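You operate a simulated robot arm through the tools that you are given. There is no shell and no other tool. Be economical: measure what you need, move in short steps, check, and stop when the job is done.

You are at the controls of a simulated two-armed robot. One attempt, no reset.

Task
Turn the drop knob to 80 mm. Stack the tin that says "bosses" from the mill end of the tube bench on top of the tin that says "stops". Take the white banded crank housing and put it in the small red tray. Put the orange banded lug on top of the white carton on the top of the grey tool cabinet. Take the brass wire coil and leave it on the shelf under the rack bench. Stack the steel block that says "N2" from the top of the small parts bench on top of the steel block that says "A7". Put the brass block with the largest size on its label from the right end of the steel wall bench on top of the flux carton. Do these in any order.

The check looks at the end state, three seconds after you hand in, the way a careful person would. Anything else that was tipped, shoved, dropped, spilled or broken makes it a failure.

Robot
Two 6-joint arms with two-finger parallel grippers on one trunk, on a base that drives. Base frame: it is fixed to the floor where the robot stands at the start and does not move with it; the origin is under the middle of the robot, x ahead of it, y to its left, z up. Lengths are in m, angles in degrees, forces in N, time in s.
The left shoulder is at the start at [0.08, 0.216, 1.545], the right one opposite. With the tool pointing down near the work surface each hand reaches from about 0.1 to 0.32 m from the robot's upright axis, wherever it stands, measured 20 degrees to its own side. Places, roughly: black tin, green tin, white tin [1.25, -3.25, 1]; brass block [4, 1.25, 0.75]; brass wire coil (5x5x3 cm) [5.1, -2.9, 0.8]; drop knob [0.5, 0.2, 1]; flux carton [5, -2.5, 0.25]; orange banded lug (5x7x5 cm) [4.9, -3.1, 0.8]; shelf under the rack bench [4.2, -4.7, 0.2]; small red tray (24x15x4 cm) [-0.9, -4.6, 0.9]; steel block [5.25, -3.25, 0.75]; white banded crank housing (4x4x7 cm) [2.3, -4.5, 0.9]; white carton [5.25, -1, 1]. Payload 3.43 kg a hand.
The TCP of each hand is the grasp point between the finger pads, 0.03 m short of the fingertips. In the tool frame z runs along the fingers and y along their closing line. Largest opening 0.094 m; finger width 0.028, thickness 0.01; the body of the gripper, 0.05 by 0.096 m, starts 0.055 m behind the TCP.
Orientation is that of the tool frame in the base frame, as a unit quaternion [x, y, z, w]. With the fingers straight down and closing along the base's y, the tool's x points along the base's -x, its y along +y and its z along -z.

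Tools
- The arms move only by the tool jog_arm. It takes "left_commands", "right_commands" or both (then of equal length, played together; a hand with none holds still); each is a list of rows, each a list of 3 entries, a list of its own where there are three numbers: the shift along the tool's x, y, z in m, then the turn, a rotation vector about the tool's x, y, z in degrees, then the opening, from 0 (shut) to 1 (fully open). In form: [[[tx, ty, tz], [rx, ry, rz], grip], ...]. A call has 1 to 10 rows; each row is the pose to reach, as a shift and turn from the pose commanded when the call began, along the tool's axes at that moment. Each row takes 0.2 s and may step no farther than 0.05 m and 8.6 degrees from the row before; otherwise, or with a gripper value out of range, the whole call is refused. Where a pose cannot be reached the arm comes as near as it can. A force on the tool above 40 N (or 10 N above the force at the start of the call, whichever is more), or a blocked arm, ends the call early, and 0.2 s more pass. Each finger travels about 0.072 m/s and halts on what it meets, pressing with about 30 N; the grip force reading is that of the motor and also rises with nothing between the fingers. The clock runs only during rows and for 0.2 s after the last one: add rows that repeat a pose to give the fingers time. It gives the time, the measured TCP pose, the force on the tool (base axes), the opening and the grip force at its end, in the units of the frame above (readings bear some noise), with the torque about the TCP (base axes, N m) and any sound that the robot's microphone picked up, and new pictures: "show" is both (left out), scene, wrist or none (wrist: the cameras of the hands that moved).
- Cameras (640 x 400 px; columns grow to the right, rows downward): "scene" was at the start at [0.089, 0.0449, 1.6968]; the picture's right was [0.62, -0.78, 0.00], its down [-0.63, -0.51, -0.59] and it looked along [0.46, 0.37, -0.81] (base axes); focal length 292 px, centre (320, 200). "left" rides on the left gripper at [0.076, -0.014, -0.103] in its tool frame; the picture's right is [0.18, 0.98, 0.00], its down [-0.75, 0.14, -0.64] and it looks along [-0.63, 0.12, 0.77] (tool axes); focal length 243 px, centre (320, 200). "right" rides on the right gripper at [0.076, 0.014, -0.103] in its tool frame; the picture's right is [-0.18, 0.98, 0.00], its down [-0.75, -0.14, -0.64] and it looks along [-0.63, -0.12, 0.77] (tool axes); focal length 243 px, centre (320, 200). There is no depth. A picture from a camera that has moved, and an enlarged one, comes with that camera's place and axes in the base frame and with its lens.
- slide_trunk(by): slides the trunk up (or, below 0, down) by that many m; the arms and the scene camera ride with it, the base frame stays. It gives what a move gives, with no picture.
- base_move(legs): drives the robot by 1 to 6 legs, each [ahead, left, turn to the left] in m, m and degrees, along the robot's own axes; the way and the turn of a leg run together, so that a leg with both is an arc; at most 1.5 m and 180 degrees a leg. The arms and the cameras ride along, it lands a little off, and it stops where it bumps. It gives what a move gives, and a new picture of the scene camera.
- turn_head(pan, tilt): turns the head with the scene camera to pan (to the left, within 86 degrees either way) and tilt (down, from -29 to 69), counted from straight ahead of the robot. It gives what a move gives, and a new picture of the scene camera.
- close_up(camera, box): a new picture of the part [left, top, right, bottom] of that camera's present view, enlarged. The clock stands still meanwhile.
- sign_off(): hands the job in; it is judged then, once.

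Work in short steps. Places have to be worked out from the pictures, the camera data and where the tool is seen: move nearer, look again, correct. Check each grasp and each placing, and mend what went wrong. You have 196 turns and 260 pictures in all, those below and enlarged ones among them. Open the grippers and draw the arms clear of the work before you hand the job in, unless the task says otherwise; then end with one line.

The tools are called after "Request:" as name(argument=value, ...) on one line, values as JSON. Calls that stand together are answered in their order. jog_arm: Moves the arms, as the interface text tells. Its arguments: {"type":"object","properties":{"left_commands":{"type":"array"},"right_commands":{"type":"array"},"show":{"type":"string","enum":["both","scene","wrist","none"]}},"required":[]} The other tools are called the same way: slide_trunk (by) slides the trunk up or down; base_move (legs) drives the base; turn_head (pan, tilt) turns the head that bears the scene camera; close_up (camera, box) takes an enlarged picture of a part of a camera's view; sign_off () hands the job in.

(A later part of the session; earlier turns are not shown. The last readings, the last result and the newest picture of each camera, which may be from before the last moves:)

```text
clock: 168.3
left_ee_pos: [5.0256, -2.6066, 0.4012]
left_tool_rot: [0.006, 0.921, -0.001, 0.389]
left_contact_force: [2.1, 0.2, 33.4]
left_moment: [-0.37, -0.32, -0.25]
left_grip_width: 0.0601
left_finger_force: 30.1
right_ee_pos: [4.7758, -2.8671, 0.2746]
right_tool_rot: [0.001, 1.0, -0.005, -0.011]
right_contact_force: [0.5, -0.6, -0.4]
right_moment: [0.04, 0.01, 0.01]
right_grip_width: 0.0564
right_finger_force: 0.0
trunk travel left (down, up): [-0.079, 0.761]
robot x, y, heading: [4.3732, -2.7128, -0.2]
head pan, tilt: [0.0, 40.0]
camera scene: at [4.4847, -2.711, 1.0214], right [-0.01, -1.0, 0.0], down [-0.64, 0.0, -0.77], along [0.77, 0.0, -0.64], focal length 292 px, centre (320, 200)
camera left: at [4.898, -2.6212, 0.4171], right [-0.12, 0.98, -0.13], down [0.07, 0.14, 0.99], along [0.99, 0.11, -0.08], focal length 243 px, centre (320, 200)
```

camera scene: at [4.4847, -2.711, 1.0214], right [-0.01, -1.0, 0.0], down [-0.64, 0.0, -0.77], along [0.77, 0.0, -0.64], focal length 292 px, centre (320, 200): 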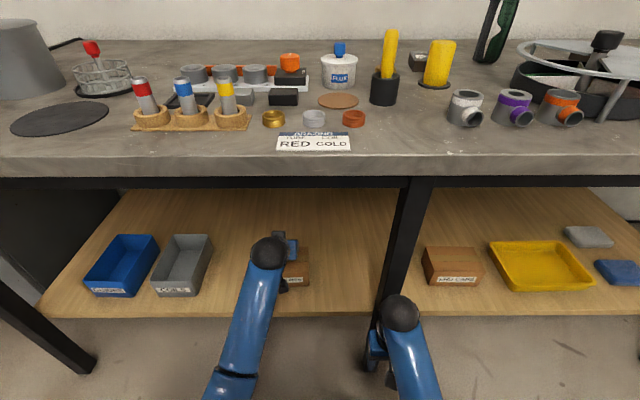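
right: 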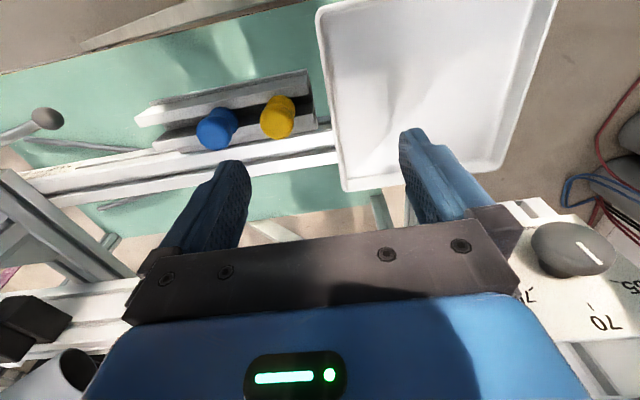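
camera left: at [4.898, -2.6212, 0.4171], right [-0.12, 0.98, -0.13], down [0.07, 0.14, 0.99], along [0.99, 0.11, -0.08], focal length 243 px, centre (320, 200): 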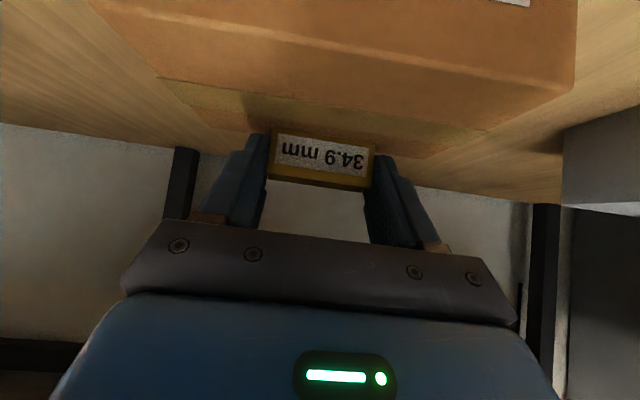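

The block is in contact with the carton (33 N), a bit earlier than reckoned and centred on its tape. I relieve the push, then open.

Request:
jog_arm(left_commands=[[[-0.004, 0, -0.004], [0, 0, 0], 0.5], [[-0.005, 0, -0.005], [0, 0, 0], 0.5], [[-0.005, 0, -0.005], [0, 0, 0], 0.5]], show="none")

```text
clock: 169.1
left_ee_pos: [5.0261, -2.6086, 0.4008]
left_tool_rot: [0.007, 0.924, 0.0, 0.383]
left_contact_force: [10.7, 3.7, 20.1]
left_moment: [-0.59, -0.55, 0.38]
left_grip_width: 0.0597
left_finger_force: 30.2
right_ee_pos: [4.776, -2.8667, 0.2732]
right_tool_rot: [0.001, 1.0, -0.005, -0.012]
right_contact_force: [-0.8, -0.1, 0.6]
right_moment: [-0.01, 0.03, -0.01]
right_grip_width: 0.0566
right_finger_force: 0.2
trunk travel left (down, up): [-0.079, 0.761]
robot x, y, heading: [4.3708, -2.7111, -0.4]
head pan, tilt: [0.0, 40.0]
```

Request:
jog_arm(left_commands=[[[-0.001, 0, -0.001], [0, 0, 0], 0.5], [[-0.0025, 0, -0.0025], [0, 0, 0], 0.5], [[-0.0025, 0, -0.0025], [0, 0, 0], 0.5]], show="wrist")

```text
clock: 169.9
left_ee_pos: [5.0239, -2.6117, 0.4009]
left_tool_rot: [0.008, 0.926, 0.0, 0.379]
left_contact_force: [-1.8, 4.0, 6.5]
left_moment: [-0.18, 0.0, -0.01]
left_grip_width: 0.0597
left_finger_force: 30.3
right_ee_pos: [4.7758, -2.8665, 0.2741]
right_tool_rot: [-0.001, 1.0, -0.005, -0.012]
right_contact_force: [0.0, -0.1, 1.1]
right_moment: [0.0, 0.0, -0.01]
right_grip_width: 0.0566
right_finger_force: 0.0
trunk travel left (down, up): [-0.079, 0.761]
robot x, y, heading: [4.374, -2.7099, -0.3]
head pan, tilt: [0.0, 40.0]
camera left: at [4.8967, -2.6237, 0.4205], right [-0.12, 0.99, -0.12], down [0.09, 0.13, 0.99], along [0.99, 0.11, -0.1], focal length 243 px, centre (320, 200)
```

left: 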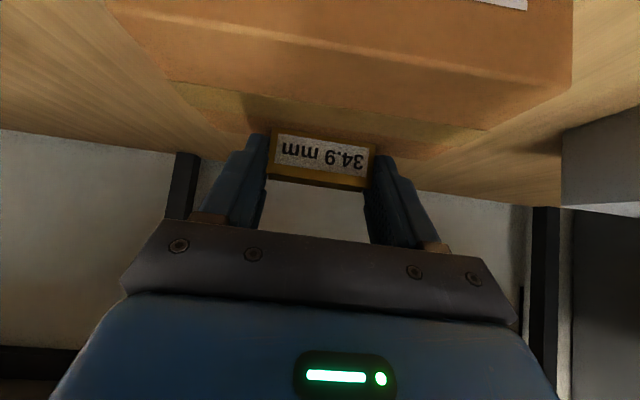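

Light contact now with the tilt restored. I release.

Request:
jog_arm(left_commands=[[[0, 0, 0], [0, 0, 0], 0.66], [[0, 0, 0], [0, 0, 0], 0.75], [[0, 0, 0], [0, 0, 0], 0.85], [[0, 0, 0], [0, 0, 0], 0.85], [[0, 0, -0.02], [0, 0, 0], 0.85], [[0, 0, -0.05], [0, 0, 0], 0.85], [[0, 0, -0.09], [0, 0, 0], 0.85]], show="wrist")

```text
clock: 171.5
left_ee_pos: [4.9598, -2.6106, 0.4674]
left_tool_rot: [0.006, 0.924, 0.0, 0.381]
left_contact_force: [0.3, -0.3, -0.5]
left_moment: [0.03, -0.02, 0.0]
left_grip_width: 0.0802
left_finger_force: 0.0
right_ee_pos: [4.7757, -2.8663, 0.2737]
right_tool_rot: [0.0, 1.0, -0.005, -0.014]
right_contact_force: [-0.1, 0.1, -0.4]
right_moment: [0.02, 0.01, -0.02]
right_grip_width: 0.0561
right_finger_force: 0.1
trunk travel left (down, up): [-0.079, 0.761]
robot x, y, heading: [4.3728, -2.7071, -0.5]
head pan, tilt: [0.0, 40.0]
camera left: at [4.8331, -2.6225, 0.4852], right [-0.12, 0.99, -0.12], down [0.08, 0.14, 0.99], along [0.99, 0.11, -0.1], focal length 243 px, centre (320, 200)
```

left: 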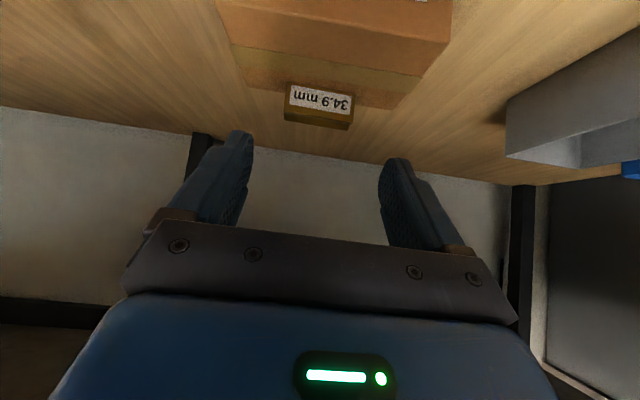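

The block stands on the carton. I back out and check from the scene camera.

Request:
base_move(legs=[[-0.25, 0, 0.4]])

Request:
close_up(camera="scene", box=[240, 180, 400, 280])

```text
clock: 173.3
left_ee_pos: [4.7097, -2.6054, 0.4668]
left_tool_rot: [0.005, 0.924, 0.0, 0.381]
left_contact_force: [-0.7, -0.8, -0.2]
left_moment: [-0.01, 0.02, 0.02]
left_grip_width: 0.0799
left_finger_force: 0.0
right_ee_pos: [4.5267, -2.8649, 0.2729]
right_tool_rot: [-0.002, 1.0, -0.006, -0.013]
right_contact_force: [-0.4, 0.9, 0.7]
right_moment: [0.0, -0.05, 0.0]
right_grip_width: 0.0567
right_finger_force: 0.1
trunk travel left (down, up): [-0.079, 0.761]
robot x, y, heading: [4.1228, -2.7105, -0.2]
head pan, tilt: [0.0, 40.0]
camera scene: at [4.2379, -2.7093, 1.0204], right [0.0, -1.0, 0.0], down [-0.64, 0.0, -0.77], along [0.77, 0.0, -0.64], focal length 292 px, centre (320, 200)
```

scene: 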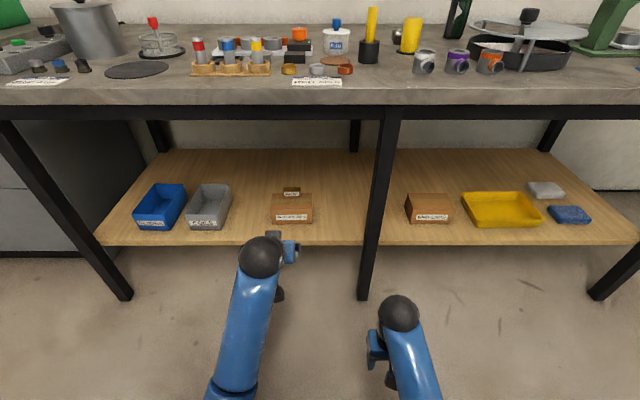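

```text
4.00 times, centred on (320, 230) of scene
camera zoom: at [4.2379, -2.7093, 1.0204], right [0.0, -1.0, 0.0], down [-0.64, 0.0, -0.77], along [0.77, 0.0, -0.64], focal length 1170 px, centre (320, 80)
```

zoom: 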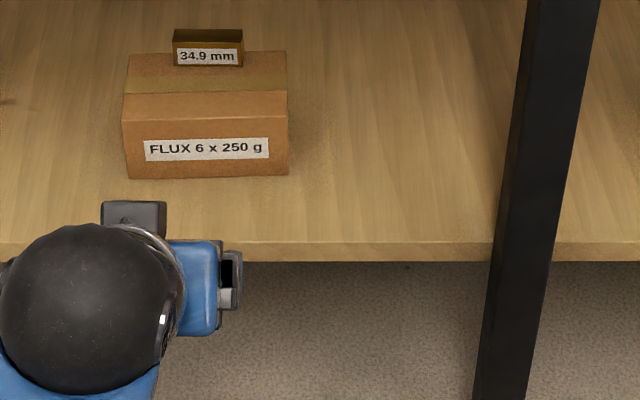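

The block sits on the flux carton, stable toward the back. Next I raise the trunk and move in front of the N2 block (≈(5.22, −3.47)), keeping the left hand at 45°.

Request:
base_move(legs=[[-0.12, 0, 0]])

Request:
slide_trunk(by=0.4)

Request:
slide_trunk(by=0.18)

Request:
turn_head(pan=0, tilt=45)

Request:
base_move(legs=[[0.15, -0.6, 0.2]])

```text
clock: 174.6
left_ee_pos: [4.5877, -2.6062, 0.4685]
left_tool_rot: [0.004, 0.924, 0.001, 0.382]
left_contact_force: [-0.5, -0.4, 0.6]
left_moment: [0.0, -0.02, 0.01]
left_grip_width: 0.08
left_finger_force: 0.1
right_ee_pos: [4.4057, -2.8636, 0.2726]
right_tool_rot: [-0.002, 1.0, -0.005, -0.012]
right_contact_force: [-0.5, 0.0, 0.3]
right_moment: [0.0, -0.02, 0.02]
right_grip_width: 0.0565
right_finger_force: 0.0
trunk travel left (down, up): [-0.079, 0.761]
robot x, y, heading: [4.002, -2.7074, -0.0]
head pan, tilt: [0.0, 40.0]
camera scene: at [4.1162, -2.7091, 1.0204], right [0.0, -1.0, 0.0], down [-0.64, 0.0, -0.77], along [0.77, 0.0, -0.64], focal length 292 px, centre (320, 200)
```

scene: 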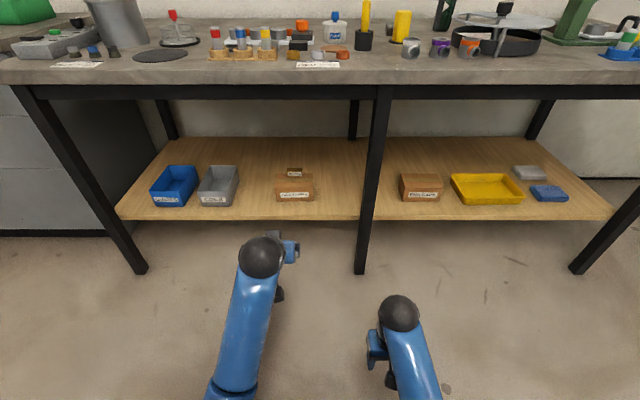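

```text
clock: 178.4
left_ee_pos: [4.5881, -2.6059, 0.866]
left_tool_rot: [0.004, 0.924, 0.001, 0.381]
left_contact_force: [-0.6, -0.5, 0.5]
left_moment: [0.01, 0.01, 0.03]
left_grip_width: 0.0801
left_finger_force: 0.1
right_ee_pos: [4.4061, -2.864, 0.6733]
right_tool_rot: [-0.002, 1.0, -0.005, -0.013]
right_contact_force: [-0.6, -0.7, 0.2]
right_moment: [0.03, -0.01, 0.01]
right_grip_width: 0.0567
right_finger_force: 0.1
trunk travel left (down, up): [-0.479, 0.361]
robot x, y, heading: [3.997, -2.7078, 0.1]
head pan, tilt: [0.0, 40.0]
```

```text
clock: 180.4
left_ee_pos: [4.5887, -2.606, 1.0469]
left_tool_rot: [0.005, 0.925, 0.0, 0.38]
left_contact_force: [0.1, -0.2, -0.8]
left_moment: [-0.02, 0.02, -0.01]
left_grip_width: 0.08
left_finger_force: 0.0
right_ee_pos: [4.4063, -2.8637, 0.853]
right_tool_rot: [-0.003, 1.0, -0.005, -0.013]
right_contact_force: [-0.2, -0.7, -0.3]
right_moment: [-0.02, -0.01, 0.02]
right_grip_width: 0.0563
right_finger_force: 0.1
trunk travel left (down, up): [-0.659, 0.181]
robot x, y, heading: [4.0017, -2.7089, -0.1]
head pan, tilt: [0.0, 40.0]
```

```text
clock: 181.1
left_ee_pos: [4.5884, -2.6042, 1.0454]
left_tool_rot: [0.003, 0.925, 0.001, 0.381]
left_contact_force: [-1.1, 0.7, 0.0]
left_moment: [-0.02, 0.02, 0.01]
left_grip_width: 0.0799
left_finger_force: 0.0
right_ee_pos: [4.4057, -2.8638, 0.8523]
right_tool_rot: [-0.002, 1.0, -0.005, -0.013]
right_contact_force: [-0.8, 0.5, 0.0]
right_moment: [-0.01, 0.0, -0.01]
right_grip_width: 0.0564
right_finger_force: 0.0
trunk travel left (down, up): [-0.659, 0.181]
robot x, y, heading: [3.9989, -2.71, 0.3]
head pan, tilt: [0.0, 45.0]
camera scene: at [4.1134, -2.7091, 1.5931], right [0.0, -1.0, 0.0], down [-0.71, 0.0, -0.71], along [0.71, 0.0, -0.71], focal length 292 px, centre (320, 200)
```

scene: 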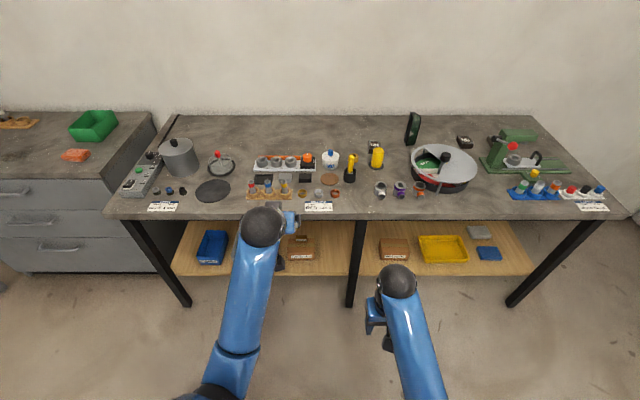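

```text
clock: 184.6
left_ee_pos: [4.7391, -3.2112, 1.0454]
left_tool_rot: [0.008, 0.925, -0.001, 0.381]
left_contact_force: [-0.3, 0.6, 0.0]
left_moment: [0.01, 0.0, -0.02]
left_grip_width: 0.0798
left_finger_force: 0.0
right_ee_pos: [4.5551, -3.4672, 0.8537]
right_tool_rot: [0.002, 1.0, -0.005, -0.013]
right_contact_force: [0.0, 0.2, -0.6]
right_moment: [0.04, -0.01, 0.0]
right_grip_width: 0.0562
right_finger_force: 0.1
trunk travel left (down, up): [-0.659, 0.181]
robot x, y, heading: [4.1511, -3.3083, -0.4]
head pan, tilt: [0.0, 45.0]
camera scene: at [4.2628, -3.3091, 1.5931], right [-0.01, -1.0, 0.0], down [-0.71, 0.01, -0.71], along [0.71, -0.01, -0.71], focal length 292 px, centre (320, 200)
```

scene: 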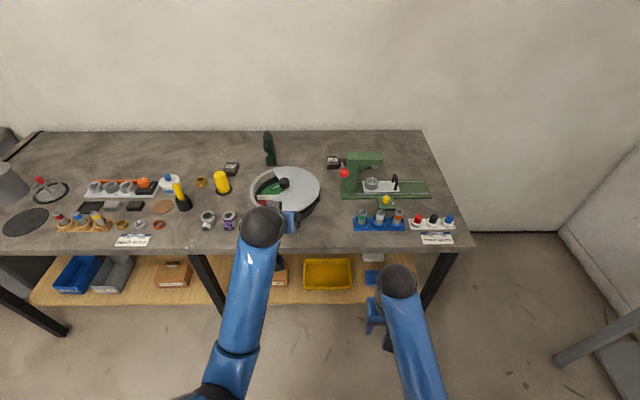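

Request:
close_up(camera="scene", box=[190, 120, 390, 245])

Request:
close_up(camera="left", box=[0, 0, 640, 400])

```text
3.20 times, centred on (290, 182) of scene
camera zoom: at [4.2628, -3.3091, 1.5931], right [-0.01, -1.0, 0.0], down [-0.71, 0.01, -0.71], along [0.71, -0.01, -0.71], focal length 936 px, centre (416, 256)
```

zoom: 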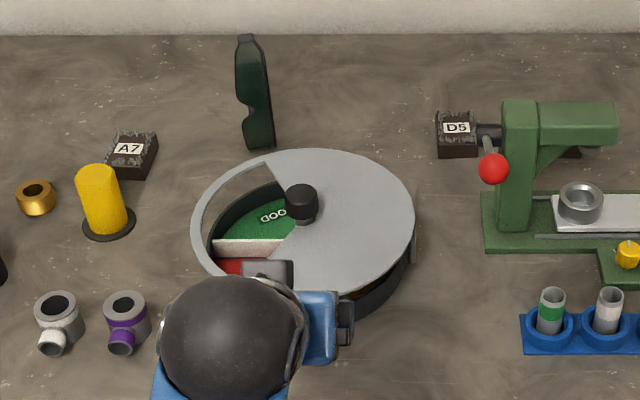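

```text
1.00 times, centred on (320, 200) of left (not enlarged: the box is as wide or as high as the picture)
camera zoom: at [4.6122, -3.2227, 1.065], right [-0.12, 0.99, -0.13], down [0.09, 0.14, 0.99], along [0.99, 0.1, -0.1], focal length 243 px, centre (320, 200)
```

zoom: 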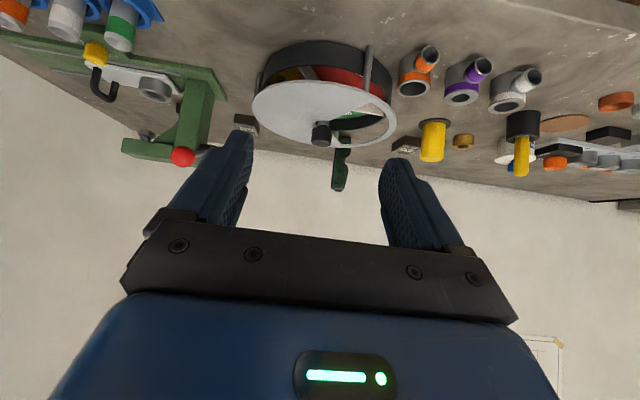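

The visible one here is D5; N2 lies further right, behind the green press. I move right to see it and test how far the left arm reaches.

Request:
base_move(legs=[[0, -0.5, 0.4]])

Request:
close_up(camera="scene", box=[200, 110, 400, 235])

Request:
close_up(camera="left", box=[0, 0, 640, 400])

```text
clock: 187.4
left_ee_pos: [4.7348, -3.6962, 1.0465]
left_tool_rot: [0.009, 0.924, -0.002, 0.381]
left_contact_force: [0.3, 0.4, 0.7]
left_moment: [0.01, 0.0, -0.04]
left_grip_width: 0.0797
left_finger_force: 0.3
right_ee_pos: [4.5503, -3.9533, 0.8531]
right_tool_rot: [0.003, 1.0, -0.005, -0.014]
right_contact_force: [0.0, 0.5, -0.2]
right_moment: [-0.03, 0.02, 0.0]
right_grip_width: 0.0565
right_finger_force: 0.1
trunk travel left (down, up): [-0.659, 0.181]
robot x, y, heading: [4.1467, -3.795, -0.9]
head pan, tilt: [0.0, 45.0]
camera scene: at [4.2584, -3.795, 1.5931], right [-0.01, -1.0, 0.0], down [-0.71, 0.01, -0.71], along [0.71, -0.01, -0.71], focal length 292 px, centre (320, 200)
```

scene: 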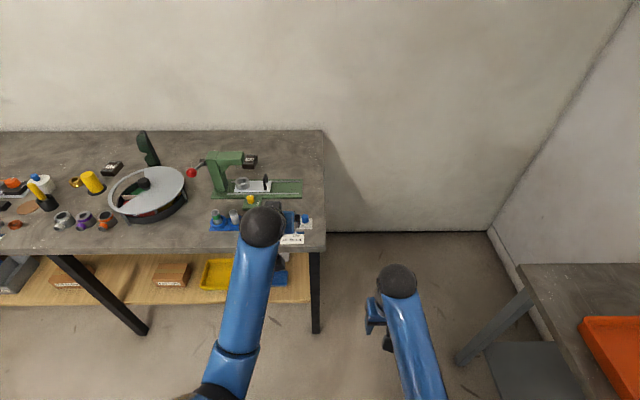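

```text
3.20 times, centred on (300, 172) of scene
camera zoom: at [4.2584, -3.795, 1.5931], right [-0.01, -1.0, 0.0], down [-0.71, 0.01, -0.71], along [0.71, -0.01, -0.71], focal length 936 px, centre (384, 288)
```

zoom: 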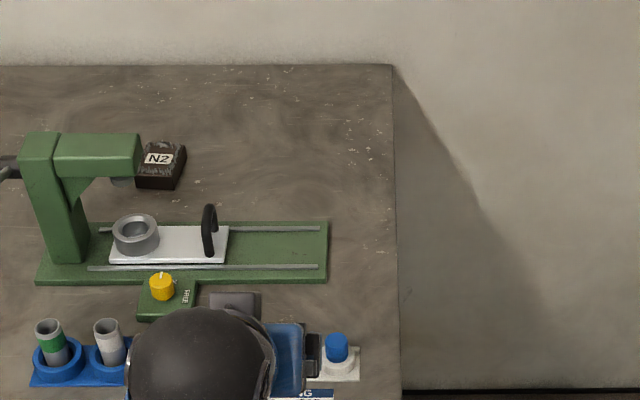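

```text
1.00 times, centred on (320, 200) of left (not enlarged: the box is as wide or as high as the picture)
camera zoom: at [4.6079, -3.7094, 1.0649], right [-0.11, 0.99, -0.13], down [0.09, 0.14, 0.99], along [0.99, 0.1, -0.1], focal length 243 px, centre (320, 200)
```

zoom: 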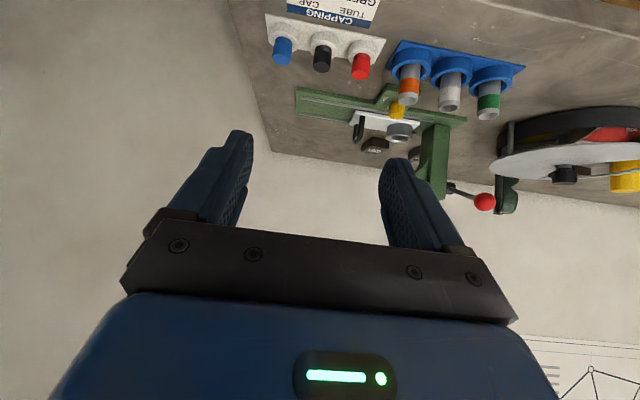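

N2 triangulates to (5.307, −3.495, 0.803), bench top ≈0.78. I test the left arm's reach forward at height.

Request:
jog_arm(left_commands=[[[-0.03, 0, 0.03], [0, 0, 0], 0.85], [[-0.06, 0, 0.06], [0, 0, 0], 0.85], [[-0.09, 0, 0.09], [0, 0, 0], 0.85], [[-0.12, 0, 0.12], [0, 0, 0], 0.85], [[-0.15, 0, 0.15], [0, 0, 0], 0.85], [[-0.18, 0, 0.18], [0, 0, 0], 0.85], [[-0.21, 0, 0.21], [0, 0, 0], 0.85], [[-0.24, 0, 0.24], [0, 0, 0], 0.85], [[-0.24, 0, 0.24], [0, 0, 0], 0.85]], show="scene")

```text
clock: 189.4
left_ee_pos: [5.032, -3.7052, 1.049]
left_tool_rot: [0.008, 0.925, -0.001, 0.381]
left_contact_force: [-0.2, -0.1, 0.0]
left_moment: [0.02, -0.04, 0.0]
left_grip_width: 0.0801
left_finger_force: 0.2
left hand out of reach, approached as far as the arm can: row 7, 8, 9
right_ee_pos: [4.5494, -3.9552, 0.8516]
right_tool_rot: [0.003, 1.0, -0.004, -0.013]
right_contact_force: [0.1, -0.5, -0.3]
right_moment: [-0.01, -0.01, -0.01]
right_grip_width: 0.0563
right_finger_force: 0.1
trunk travel left (down, up): [-0.659, 0.181]
robot x, y, heading: [4.1464, -3.7924, -0.8]
head pan, tilt: [0.0, 45.0]
camera scene: at [4.2586, -3.7961, 1.5931], right [-0.01, -1.0, 0.0], down [-0.71, 0.01, -0.71], along [0.71, -0.01, -0.71], focal length 292 px, centre (320, 200)
```

scene: 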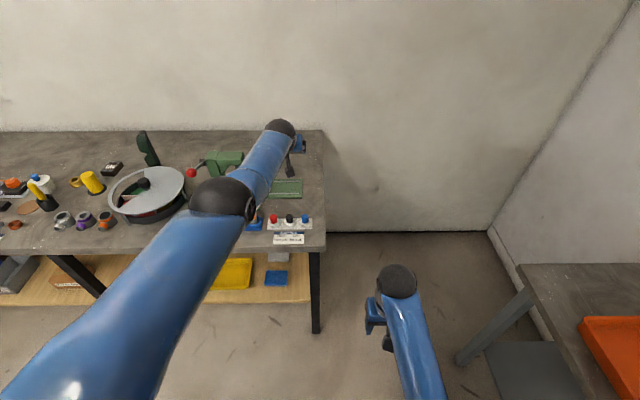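

The arm can reach about 0.89 m ahead. N2 sits partly behind the press head, so I look closely at its orientation.

Request:
close_up(camera="scene", box=[200, 140, 272, 185])

Request:
close_up(camera="left", box=[0, 0, 640, 400])

```text
8.89 times, centred on (236, 162) of scene
camera zoom: at [4.2586, -3.7961, 1.5931], right [-0.01, -1.0, 0.0], down [-0.71, 0.01, -0.71], along [0.71, -0.01, -0.71], focal length 2600 px, centre (1067, 533)
```

zoom: 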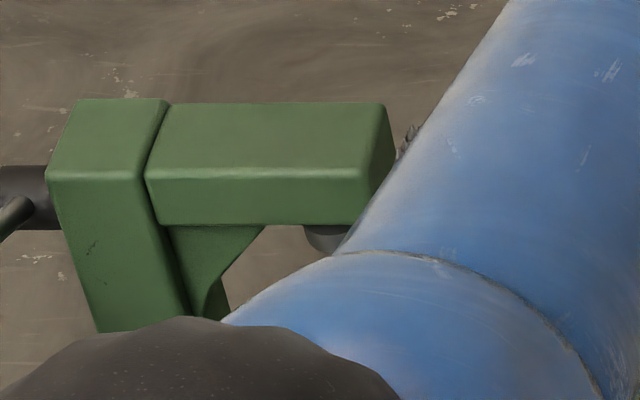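

```text
1.00 times, centred on (320, 200) of left (not enlarged: the box is as wide or as high as the picture)
camera zoom: at [4.9045, -3.7171, 1.0672], right [-0.11, 0.99, -0.12], down [0.08, 0.14, 0.99], along [0.99, 0.1, -0.1], focal length 243 px, centre (320, 200)
```

zoom: 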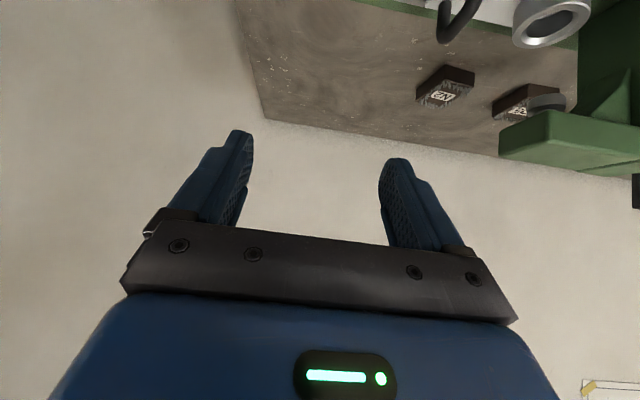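

The press head's nearest corner is at (5.106, −3.538, 0.985), so a steeper 30° tilt will clear it. I retract while changing tilt from 45° to 30°, then zoom on N2 and A7.

Request:
jog_arm(left_commands=[[[0.03, 0, -0.03], [0, 2, 0], 0.85], [[0.06, 0, -0.06], [0, 4, 0], 0.85], [[0.09, 0, -0.09], [0, 6, 0], 0.85], [[0.12, 0, -0.12], [0, 8, 0], 0.85], [[0.15, 0, -0.15], [0, 10, 0], 0.85], [[0.18, 0, -0.18], [0, 12, 0], 0.85], [[0.2, 0, -0.2], [0, 15, 0], 0.85], [[0.2, 0, -0.2], [0, 15, 0], 0.85]], show="none")

Request:
close_up(camera="scene", box=[232, 144, 272, 172])

Request:
close_up(camera="scene", box=[92, 150, 132, 178])

```text
clock: 191.2
left_ee_pos: [4.9809, -3.7325, 1.021]
left_tool_rot: [0.01, 0.967, 0.0, 0.256]
left_contact_force: [-1.0, 0.5, -0.3]
left_moment: [-0.04, -0.03, 0.02]
left_grip_width: 0.0799
left_finger_force: 0.0
left hand out of reach, approached as far as the arm can: row 1, 2, 3, 4, 5, 6, 7, 8
right_ee_pos: [4.5504, -3.955, 0.8534]
right_tool_rot: [0.002, 1.0, -0.005, -0.012]
right_contact_force: [-0.9, 0.1, -0.1]
right_moment: [-0.01, 0.0, 0.0]
right_grip_width: 0.0562
right_finger_force: 0.0
trunk travel left (down, up): [-0.659, 0.181]
robot x, y, heading: [4.1465, -3.7951, -0.6]
head pan, tilt: [0.0, 45.0]
```

```text
14.29 times, centred on (252, 158) of scene
camera zoom: at [4.2585, -3.7966, 1.5931], right [-0.01, -1.0, 0.0], down [-0.71, 0.01, -0.71], along [0.71, -0.01, -0.71], focal length 4178 px, centre (1291, 800)
```

zoom: 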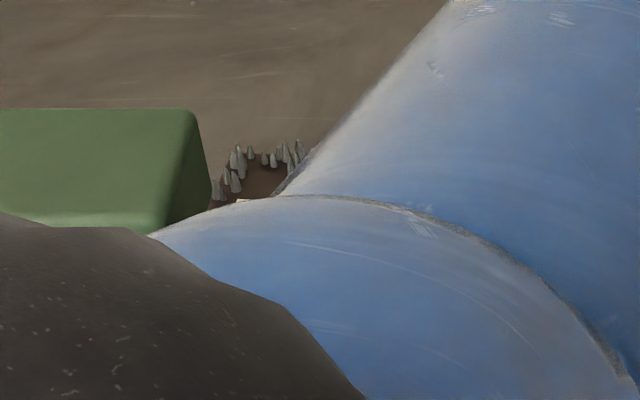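

```text
14.29 times, centred on (112, 164) of scene
camera zoom: at [4.2585, -3.7966, 1.5931], right [-0.01, -1.0, 0.0], down [-0.71, 0.01, -0.71], along [0.71, -0.01, -0.71], focal length 4178 px, centre (3291, 714)
```

zoom: 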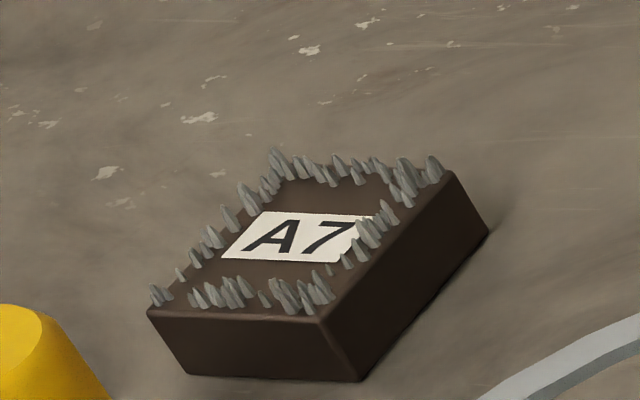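

Request:
jog_arm(left_commands=[[[0.036, 0, -0.021], [0, 0, 0], 0.85], [[0.072, 0, -0.042], [0, 0, 0], 0.85], [[0.108, 0, -0.063], [0, 0, 0], 0.85], [[0.144, 0, -0.083], [0, 0, 0], 0.85], [[0.18, 0, -0.104], [0, 0, 0], 0.85], [[0.2165, 0, -0.125], [0, 0, 0], 0.85]], show="none")

Request:
close_up(camera="scene", box=[232, 144, 272, 172])

Request:
close_up(camera="left", box=[300, 60, 460, 160])

```text
clock: 192.6
left_ee_pos: [4.9607, -3.7801, 0.9892]
left_tool_rot: [0.01, 0.967, 0.0, 0.256]
left_contact_force: [-0.4, 0.3, 0.3]
left_moment: [0.0, 0.01, -0.01]
left_grip_width: 0.0798
left_finger_force: 0.0
left hand out of reach, approached as far as the arm can: row 1, 2, 3, 4, 5, 6
right_ee_pos: [4.5505, -3.9556, 0.8521]
right_tool_rot: [0.003, 1.0, -0.005, -0.013]
right_contact_force: [-0.4, -0.6, -0.1]
right_moment: [-0.01, -0.02, 0.01]
right_grip_width: 0.056
right_finger_force: 0.0
trunk travel left (down, up): [-0.659, 0.181]
robot x, y, heading: [4.1482, -3.7943, -0.8]
head pan, tilt: [0.0, 45.0]
```

```text
14.29 times, centred on (252, 158) of scene
camera zoom: at [4.2586, -3.7968, 1.5931], right [-0.01, -1.0, 0.0], down [-0.71, 0.01, -0.71], along [0.71, -0.01, -0.71], focal length 4178 px, centre (1291, 800)
```

zoom: 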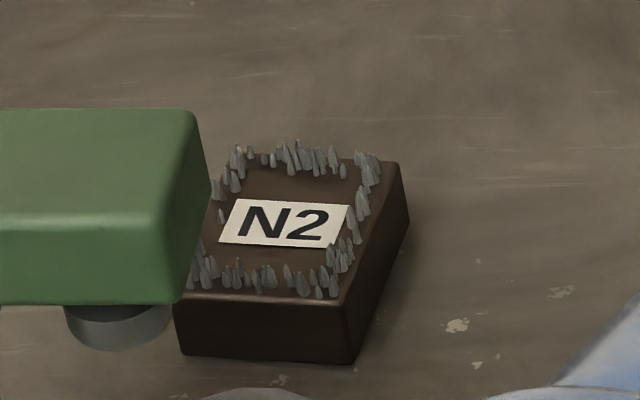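

```text
4.00 times, centred on (380, 110) of left
camera zoom: at [4.8432, -3.7931, 1.0408], right [-0.14, 0.99, -0.09], down [0.34, 0.13, 0.93], along [0.93, 0.1, -0.35], focal length 970 px, centre (80, 560)
```

zoom: 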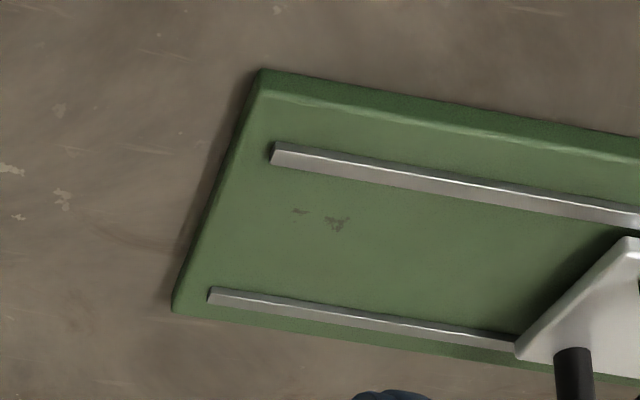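

The arm got stuck against a limit with the 30° tilt there. I return to the earlier feasible 45° pose further back.

Request:
jog_arm(left_commands=[[[0.02, 0.01, -0.02], [0, -3, 0], 0.85], [[0.04, 0.02, -0.04], [0, -6, 0], 0.85], [[0.06, 0.03, -0.06], [0, -9, 0], 0.85], [[0.083, 0.04, -0.08], [0, -12, 0], 0.85], [[0.104, 0.05, -0.1], [0, -15, 0], 0.85], [[0.125, 0.06, -0.12], [0, -15, 0], 0.85], [[0.146, 0.07, -0.14], [0, -15, 0], 0.85], [[0.167, 0.08, -0.162], [0, -15, 0], 0.85], [[0.167, 0.08, -0.162], [0, -15, 0], 0.85]], show="scene")

```text
clock: 194.6
left_ee_pos: [4.9897, -3.7846, 0.9785]
left_tool_rot: [0.01, 0.925, -0.002, 0.38]
left_contact_force: [-1.1, 0.1, 0.3]
left_moment: [0.03, 0.01, -0.02]
left_grip_width: 0.0799
left_finger_force: 0.0
left hand out of reach, approached as far as the arm can: row 1, 2, 3, 4, 5, 6, 7, 8, 9
right_ee_pos: [4.5492, -3.954, 0.8519]
right_tool_rot: [0.002, 1.0, -0.005, -0.014]
right_contact_force: [0.2, -0.5, -0.3]
right_moment: [0.04, -0.04, 0.02]
right_grip_width: 0.0561
right_finger_force: 0.0
trunk travel left (down, up): [-0.659, 0.181]
robot x, y, heading: [4.1434, -3.7944, -0.7]
head pan, tilt: [0.0, 45.0]
camera scene: at [4.2586, -3.7966, 1.593], right [-0.01, -1.0, 0.0], down [-0.71, 0.01, -0.71], along [0.71, -0.01, -0.71], focal length 292 px, centre (320, 200)
```

scene: 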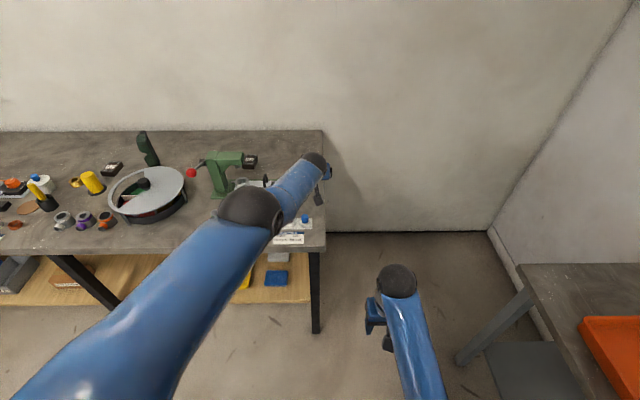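

The elbow seems locked straight, so inward steps fail. I command a large retraction straight toward the shoulder to break out of it.

Request:
jog_arm(left_commands=[[[0.011, 0.01, -0.042], [0, 0, 0], 0.85], [[0.022, 0.02, -0.085], [0, 0, 0], 0.85], [[0.033, 0.03, -0.127], [0, 0, 0], 0.85], [[0.044, 0.04, -0.17], [0, 0, 0], 0.85], [[0.055, 0.05, -0.212], [0, 0, 0], 0.85], [[0.066, 0.06, -0.254], [0, 0, 0], 0.85], [[0.077, 0.07, -0.297], [0, 0, 0], 0.85], [[0.088, 0.08, -0.34], [0, 0, 0], 0.85], [[0.099, 0.09, -0.38], [0, 0, 0], 0.85], [[0.11, 0.1, -0.424], [0, 0, 0], 0.85]], show="scene")

```text
clock: 196.8
left_ee_pos: [5.0189, -3.7865, 1.1793]
left_tool_rot: [0.01, 0.925, 0.0, 0.381]
left_contact_force: [-0.7, 0.1, 0.7]
left_moment: [-0.03, 0.03, -0.01]
left_grip_width: 0.0803
left_finger_force: 0.0
left hand out of reach, approached as far as the arm can: row 1, 2, 3, 4, 5, 6, 7, 8, 9, 10
right_ee_pos: [4.5469, -3.9553, 0.8538]
right_tool_rot: [0.003, 1.0, -0.005, -0.011]
right_contact_force: [-0.9, 0.5, -0.3]
right_moment: [0.0, -0.04, 0.02]
right_grip_width: 0.0564
right_finger_force: 0.1
trunk travel left (down, up): [-0.659, 0.181]
robot x, y, heading: [4.1404, -3.7905, -0.5]
head pan, tilt: [0.0, 45.0]
camera scene: at [4.2544, -3.7971, 1.5932], right [-0.01, -1.0, 0.0], down [-0.71, 0.01, -0.71], along [0.71, -0.01, -0.71], focal length 292 px, centre (320, 200)
```

scene: 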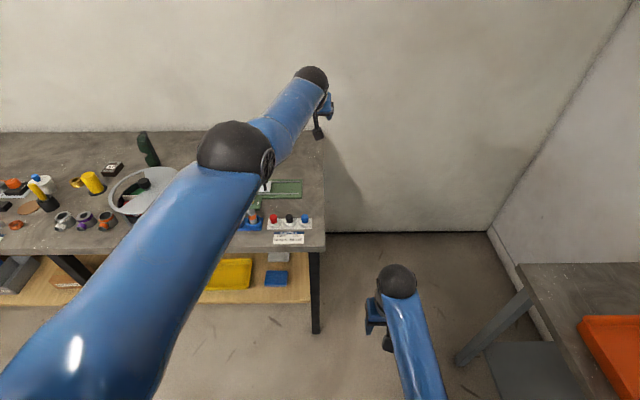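

Request:
jog_arm(left_commands=[[[0.0, 0.045, 0], [0, 0, 0], 0.85], [[0.01, 0.09, -0.01], [0, 0, 0], 0.85], [[0.02, 0.135, -0.02], [0, 0, 0], 0.85], [[0.045, 0.17, -0.04], [0, 0, 0], 0.85], [[0.075, 0.19, -0.065], [0, 0, 0], 0.85], [[0.105, 0.21, -0.09], [0, 0, 0], 0.85], [[0.135, 0.23, -0.115], [0, 0, 0], 0.85], [[0.165, 0.25, -0.14], [0, 0, 0], 0.85], [[0.195, 0.27, -0.165], [0, 0, 0], 0.85], [[0.22, 0.29, -0.19], [0, 0, 0], 0.85]], show="scene")

```text
clock: 199.0
left_ee_pos: [5.0538, -3.596, 1.1814]
left_tool_rot: [0.009, 0.925, -0.001, 0.381]
left_contact_force: [0.2, 0.4, 1.0]
left_moment: [0.01, 0.06, 0.02]
left_grip_width: 0.08
left_finger_force: 0.1
left hand out of reach, approached as far as the arm can: row 1, 2, 3, 4, 5, 6, 7, 8, 9, 10
right_ee_pos: [4.5497, -3.9551, 0.8527]
right_tool_rot: [0.003, 1.0, -0.005, -0.013]
right_contact_force: [0.3, -0.2, 0.2]
right_moment: [-0.01, 0.0, 0.04]
right_grip_width: 0.0567
right_finger_force: 0.0
trunk travel left (down, up): [-0.659, 0.181]
robot x, y, heading: [4.1473, -3.7947, -0.7]
head pan, tilt: [0.0, 45.0]
camera scene: at [4.2587, -3.7965, 1.593], right [-0.01, -1.0, 0.0], down [-0.71, 0.01, -0.71], along [0.71, -0.01, -0.71], focal length 292 px, centre (320, 200)
```

scene: 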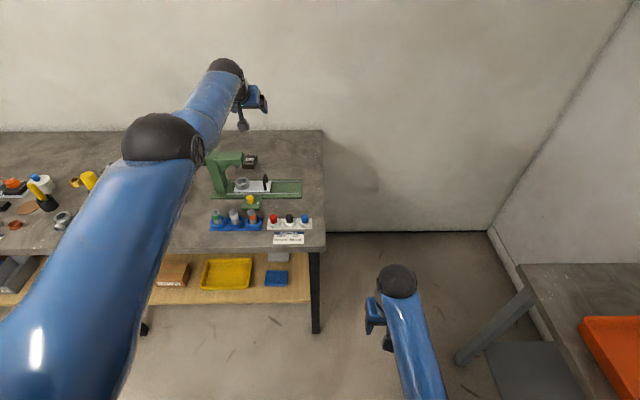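

The elbow is near straight and seems clamped. I swing the hand left to its stop, then back right while pulling inward, so that the elbow folds.

Request:
jog_arm(left_commands=[[[0.0, 0.05, 0], [0, 0, 0], 0.85], [[0, 0.1, 0], [0, 0, 0], 0.85], [[0.0, 0.15, 0], [0, 0, 0], 0.85], [[0.0, 0.2, 0], [0, 0, 0], 0.85], [[0.0, 0.25, 0], [0, 0, 0], 0.85], [[0.0, 0.3, 0], [0, 0, 0], 0.85], [[0.0, 0.35, 0], [0, 0, 0], 0.85]], show="none")

Request:
jog_arm(left_commands=[[[0.02, -0.03, -0.02], [0, 0, 0], 0.85], [[0.04, -0.06, -0.04], [0, 0, 0], 0.85], [[0.06, -0.09, -0.06], [0, 0, 0], 0.85], [[0.08, -0.12, -0.08], [0, 0, 0], 0.85], [[0.1, -0.15, -0.1], [0, 0, 0], 0.85], [[0.12, -0.18, -0.12], [0, 0, 0], 0.85], [[0.14, -0.2, -0.14], [0, 0, 0], 0.85], [[0.16, -0.22, -0.16], [0, 0, 0], 0.85], [[0.18, -0.24, -0.18], [0, 0, 0], 0.85], [[0.2, -0.26, -0.2], [0, 0, 0], 0.85]], show="scene")

```text
clock: 200.6
left_ee_pos: [4.9842, -3.288, 1.1818]
left_tool_rot: [0.011, 0.924, -0.003, 0.381]
left_contact_force: [-0.1, -1.3, 0.2]
left_moment: [0.0, -0.01, -0.01]
left_grip_width: 0.0797
left_finger_force: 0.2
left hand out of reach, approached as far as the arm can: row 3, 4, 5, 6, 7
right_ee_pos: [4.5485, -3.9539, 0.854]
right_tool_rot: [0.004, 1.0, -0.005, -0.012]
right_contact_force: [0.5, 0.1, 0.3]
right_moment: [0.01, -0.05, -0.02]
right_grip_width: 0.0563
right_finger_force: 0.1
trunk travel left (down, up): [-0.659, 0.181]
robot x, y, heading: [4.1433, -3.7947, -0.6]
head pan, tilt: [0.0, 45.0]
```

```text
clock: 202.8
left_ee_pos: [5.0049, -3.3323, 1.1821]
left_tool_rot: [0.009, 0.925, -0.001, 0.38]
left_contact_force: [-0.5, 0.0, 0.5]
left_moment: [0.02, -0.01, -0.04]
left_grip_width: 0.0797
left_finger_force: 0.1
left hand out of reach, approached as far as the arm can: row 1, 2, 3, 4, 5, 6, 7, 8, 9, 10
right_ee_pos: [4.5508, -3.9546, 0.8522]
right_tool_rot: [0.002, 1.0, -0.006, -0.014]
right_contact_force: [0.0, 0.4, 0.2]
right_moment: [0.02, 0.0, 0.02]
right_grip_width: 0.0564
right_finger_force: 0.0
trunk travel left (down, up): [-0.659, 0.181]
robot x, y, heading: [4.1419, -3.7963, -0.5]
head pan, tilt: [0.0, 45.0]
camera scene: at [4.2586, -3.7964, 1.593], right [-0.01, -1.0, 0.0], down [-0.71, 0.01, -0.71], along [0.71, -0.01, -0.71], focal length 292 px, centre (320, 200)
```

scene: 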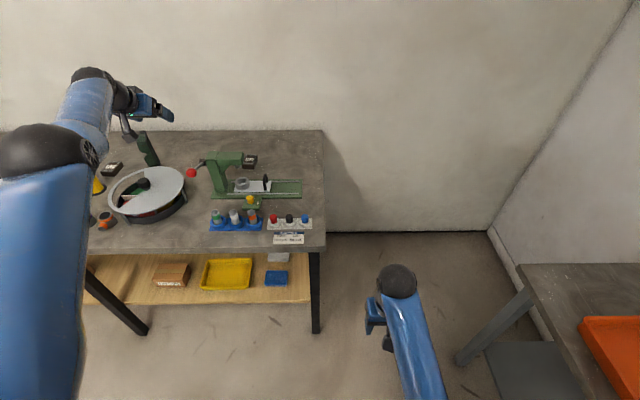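

Request:
jog_arm(left_commands=[[[0.007, 0.03, -0.007], [0, 0, 0], 0.85], [[0.014, 0.0, -0.014], [0, 0, 0], 0.85], [[0.014, -0.05, -0.014], [0, 0, 0], 0.85], [[0.014, -0.1, -0.014], [0, 0, 0], 0.85], [[0.014, -0.15, -0.014], [0, 0, 0], 0.85], [[0.014, -0.2, -0.014], [0, 0, 0], 0.85], [[0.014, -0.25, -0.014], [0, 0, 0], 0.85], [[0.02, -0.28, -0.02], [0, 0, 0], 0.85], [[0.03, -0.3, -0.03], [0, 0, 0], 0.85], [[0.04, -0.3, -0.04], [0, 0, 0], 0.85]], show="scene")

```text
clock: 205.0
left_ee_pos: [5.051, -3.6426, 1.2057]
left_tool_rot: [0.009, 0.925, -0.001, 0.38]
left_contact_force: [0.9, -0.7, 0.1]
left_moment: [0.02, 0.03, 0.01]
left_grip_width: 0.0799
left_finger_force: 0.0
left hand out of reach, approached as far as the arm can: row 2, 3, 4, 5, 6, 7, 8, 9, 10
right_ee_pos: [4.5496, -3.9549, 0.8517]
right_tool_rot: [0.002, 1.0, -0.004, -0.013]
right_contact_force: [0.7, 0.7, 1.0]
right_moment: [-0.01, -0.03, 0.02]
right_grip_width: 0.0563
right_finger_force: 0.0
trunk travel left (down, up): [-0.659, 0.181]
robot x, y, heading: [4.1443, -3.794, -0.5]
head pan, tilt: [0.0, 45.0]
camera scene: at [4.2586, -3.797, 1.593], right [-0.01, -1.0, 0.0], down [-0.71, 0.01, -0.71], along [0.71, -0.01, -0.71], focal length 292 px, centre (320, 200)
```

scene: 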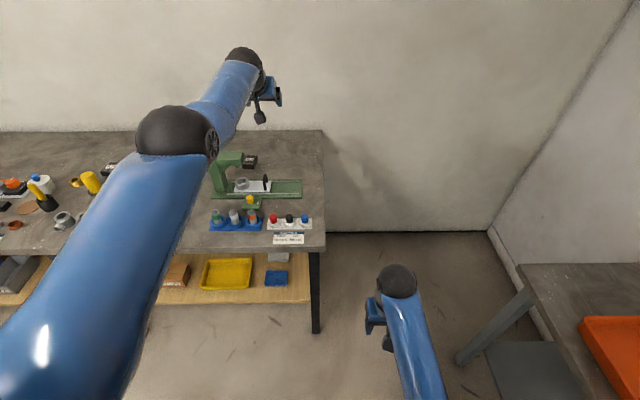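

The natural fold is elbow-down. I straighten outward first, then move up and inward so the elbow folds the right way.

Request:
jog_arm(left_commands=[[[-0.035, 0, 0.035], [0, 0, 0], 0.85], [[-0.07, 0, 0.07], [0, 0, 0], 0.85], [[-0.104, 0, 0.037], [0, 0, 0], 0.85], [[-0.124, 0, -0.005], [0, 0, 0], 0.85], [[-0.13, 0, -0.05], [0, 0, 0], 0.85], [[-0.127, 0, -0.098], [0, 0, 0], 0.85], [[-0.12, 0, -0.145], [0, 0, 0], 0.85], [[-0.092, 0, -0.185], [0, 0, 0], 0.85], [[-0.06, 0, -0.22], [0, 0, 0], 0.85], [[-0.027, 0, -0.255], [0, 0, 0], 0.85]], show="scene")

```text
clock: 207.2
left_ee_pos: [5.0087, -3.645, 1.4149]
left_tool_rot: [0.009, 0.925, 0.0, 0.379]
left_contact_force: [0.4, 0.4, 1.0]
left_moment: [-0.01, -0.01, -0.01]
left_grip_width: 0.0798
left_finger_force: 0.1
left hand out of reach, approached as far as the arm can: row 1, 2, 3, 4, 5, 6, 7, 8, 9, 10
right_ee_pos: [4.549, -3.9547, 0.8529]
right_tool_rot: [0.001, 1.0, -0.005, -0.013]
right_contact_force: [-0.9, -0.6, -0.1]
right_moment: [-0.02, 0.04, 0.01]
right_grip_width: 0.0562
right_finger_force: 0.0
trunk travel left (down, up): [-0.659, 0.181]
robot x, y, heading: [4.1454, -3.7938, -0.7]
head pan, tilt: [0.0, 45.0]
camera scene: at [4.2583, -3.7965, 1.5931], right [-0.01, -1.0, 0.0], down [-0.71, 0.01, -0.71], along [0.71, -0.01, -0.71], focal length 292 px, centre (320, 200)
```

scene: 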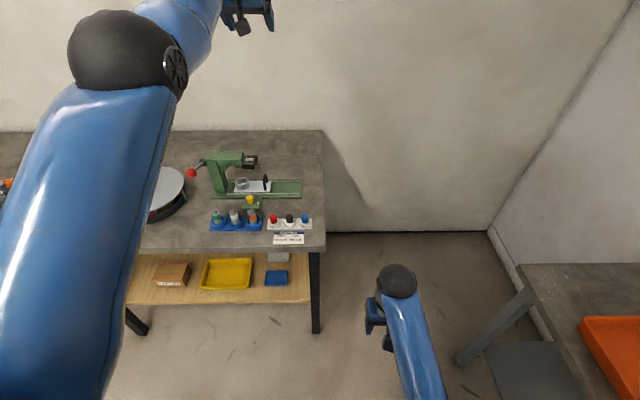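

Request:
jog_arm(left_commands=[[[0.046, 0, 0.0177], [0, 0, 0], 0.85], [[0.092, 0, 0.035], [0, 0, 0], 0.85], [[0.138, 0, 0.053], [0, 0, 0], 0.85], [[0.184, 0, 0.07], [0, 0, 0], 0.85], [[0.23, 0, 0.088], [0, 0, 0], 0.85], [[0.276, 0, 0.105], [0, 0, 0], 0.85], [[0.322, 0, 0.12], [0, 0, 0], 0.85]], show="scene")

```text
clock: 208.8
left_ee_pos: [5.0404, -3.6561, 1.2981]
left_tool_rot: [0.009, 0.925, -0.001, 0.38]
left_contact_force: [-0.4, 0.3, -0.3]
left_moment: [0.01, -0.04, -0.02]
left_grip_width: 0.0798
left_finger_force: 0.0
left hand out of reach, approached as far as the arm can: row 1, 2, 3, 4, 5, 6, 7
right_ee_pos: [4.5506, -3.9544, 0.8527]
right_tool_rot: [0.003, 1.0, -0.005, -0.013]
right_contact_force: [-0.1, -0.2, 0.7]
right_moment: [0.01, 0.0, 0.0]
right_grip_width: 0.0562
right_finger_force: 0.0
trunk travel left (down, up): [-0.659, 0.181]
robot x, y, heading: [4.147, -3.7909, -0.6]
head pan, tilt: [0.0, 45.0]
camera scene: at [4.2593, -3.7967, 1.593], right [-0.01, -1.0, 0.0], down [-0.71, 0.01, -0.71], along [0.71, -0.01, -0.71], focal length 292 px, centre (320, 200)
```

scene: 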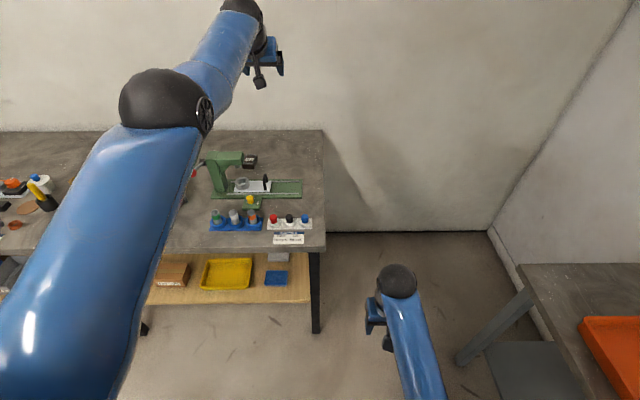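

I test whether changing the tool tilt (toward horizontal) frees the arm, with the TCP held.

Request:
jog_arm(left_commands=[[[0, 0, 0], [0, -8, 0], 0.85], [[0, 0, 0], [0, -16, 0], 0.85], [[0, 0, 0], [0, -24, 0], 0.85], [[0, 0, 0], [0, -32, 0], 0.85], [[0, 0, 0], [0, -40, 0], 0.85], [[0, 0, 0], [0, -40, 0], 0.85]], show="none")

Request:
jog_arm(left_commands=[[[0, 0, -0.03], [0, 0, 0], 0.85], [[0, 0, -0.06], [0, 0, 0], 0.85], [[0, 0, -0.09], [0, 0, 0], 0.85], [[0, 0, -0.12], [0, 0, 0], 0.85]], show="scene")

```text
clock: 210.2
left_ee_pos: [5.1101, -3.6475, 1.2899]
left_tool_rot: [0.008, 0.756, -0.004, 0.655]
left_contact_force: [-0.1, -0.7, 0.6]
left_moment: [-0.04, 0.01, 0.0]
left_grip_width: 0.0798
left_finger_force: 0.1
left hand out of reach, approached as far as the arm can: row 1, 2, 3, 4, 5, 6
right_ee_pos: [4.55, -3.9562, 0.8527]
right_tool_rot: [0.003, 1.0, -0.005, -0.013]
right_contact_force: [0.0, 0.0, 0.7]
right_moment: [0.0, -0.01, -0.02]
right_grip_width: 0.0564
right_finger_force: 0.1
trunk travel left (down, up): [-0.659, 0.181]
robot x, y, heading: [4.1447, -3.7931, -0.6]
head pan, tilt: [0.0, 45.0]
```

```text
clock: 211.2
left_ee_pos: [5.108, -3.6542, 1.3046]
left_tool_rot: [0.009, 0.757, -0.004, 0.653]
left_contact_force: [0.4, 0.0, -0.2]
left_moment: [0.01, 0.01, -0.02]
left_grip_width: 0.08
left_finger_force: 0.0
left hand out of reach, approached as far as the arm can: row 1, 2, 3, 4
right_ee_pos: [4.5493, -3.9545, 0.853]
right_tool_rot: [0.003, 1.0, -0.005, -0.013]
right_contact_force: [0.5, 1.1, -0.1]
right_moment: [-0.02, -0.02, 0.0]
right_grip_width: 0.0565
right_finger_force: 0.1
trunk travel left (down, up): [-0.659, 0.181]
robot x, y, heading: [4.1482, -3.7927, -0.4]
head pan, tilt: [0.0, 45.0]
camera scene: at [4.2584, -3.7967, 1.5931], right [-0.01, -1.0, 0.0], down [-0.71, 0.01, -0.71], along [0.71, -0.01, -0.71], focal length 292 px, centre (320, 200)
```

scene: 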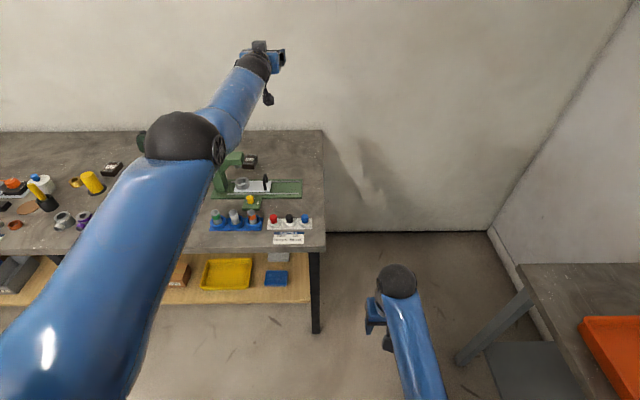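

Request:
jog_arm(left_commands=[[[0, 0, 0.045], [0, 0, 0], 0.85], [[0, 0, 0.09], [0, 0, 0], 0.85], [[0.03, 0, 0.08], [0, 0, 0], 0.85], [[0.07, 0, 0.07], [0, 0, 0], 0.85], [[0.11, 0, 0.05], [0, 0, 0], 0.85], [[0.15, 0, 0.02], [0, 0, 0], 0.85], [[0.18, 0, -0.02], [0, 0, 0], 0.85], [[0.2, 0, -0.06], [0, 0, 0], 0.85], [[0.21, 0, -0.105], [0, 0, 0], 0.85], [[0.21, 0, -0.15], [0, 0, 0], 0.85]], show="scene")

```text
clock: 213.4
left_ee_pos: [4.928, -3.6498, 1.1141]
left_tool_rot: [0.008, 0.756, -0.004, 0.655]
left_contact_force: [-0.2, -0.4, 0.7]
left_moment: [0.03, 0.01, 0.02]
left_grip_width: 0.0799
left_finger_force: 0.1
left hand out of reach, approached as far as the arm can: row 1, 2, 3, 4, 5, 6
right_ee_pos: [4.5491, -3.9542, 0.8532]
right_tool_rot: [0.003, 1.0, -0.004, -0.012]
right_contact_force: [0.5, 0.5, -0.1]
right_moment: [-0.01, 0.01, 0.0]
right_grip_width: 0.0566
right_finger_force: 0.0
trunk travel left (down, up): [-0.659, 0.181]
robot x, y, heading: [4.1463, -3.7927, -0.7]
head pan, tilt: [0.0, 45.0]
camera scene: at [4.2571, -3.7958, 1.5932], right [-0.01, -1.0, 0.0], down [-0.71, 0.01, -0.71], along [0.71, -0.01, -0.71], focal length 292 px, centre (320, 200)
```

scene: 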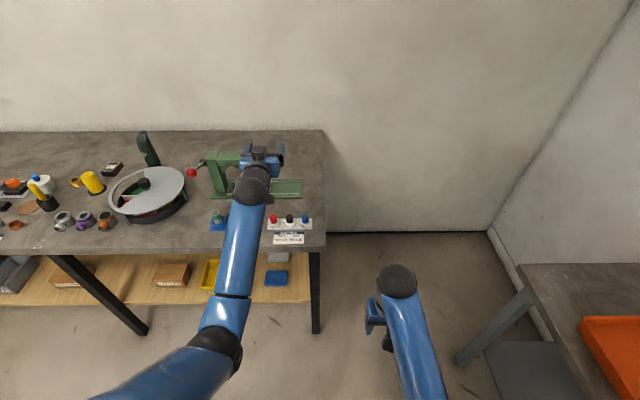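

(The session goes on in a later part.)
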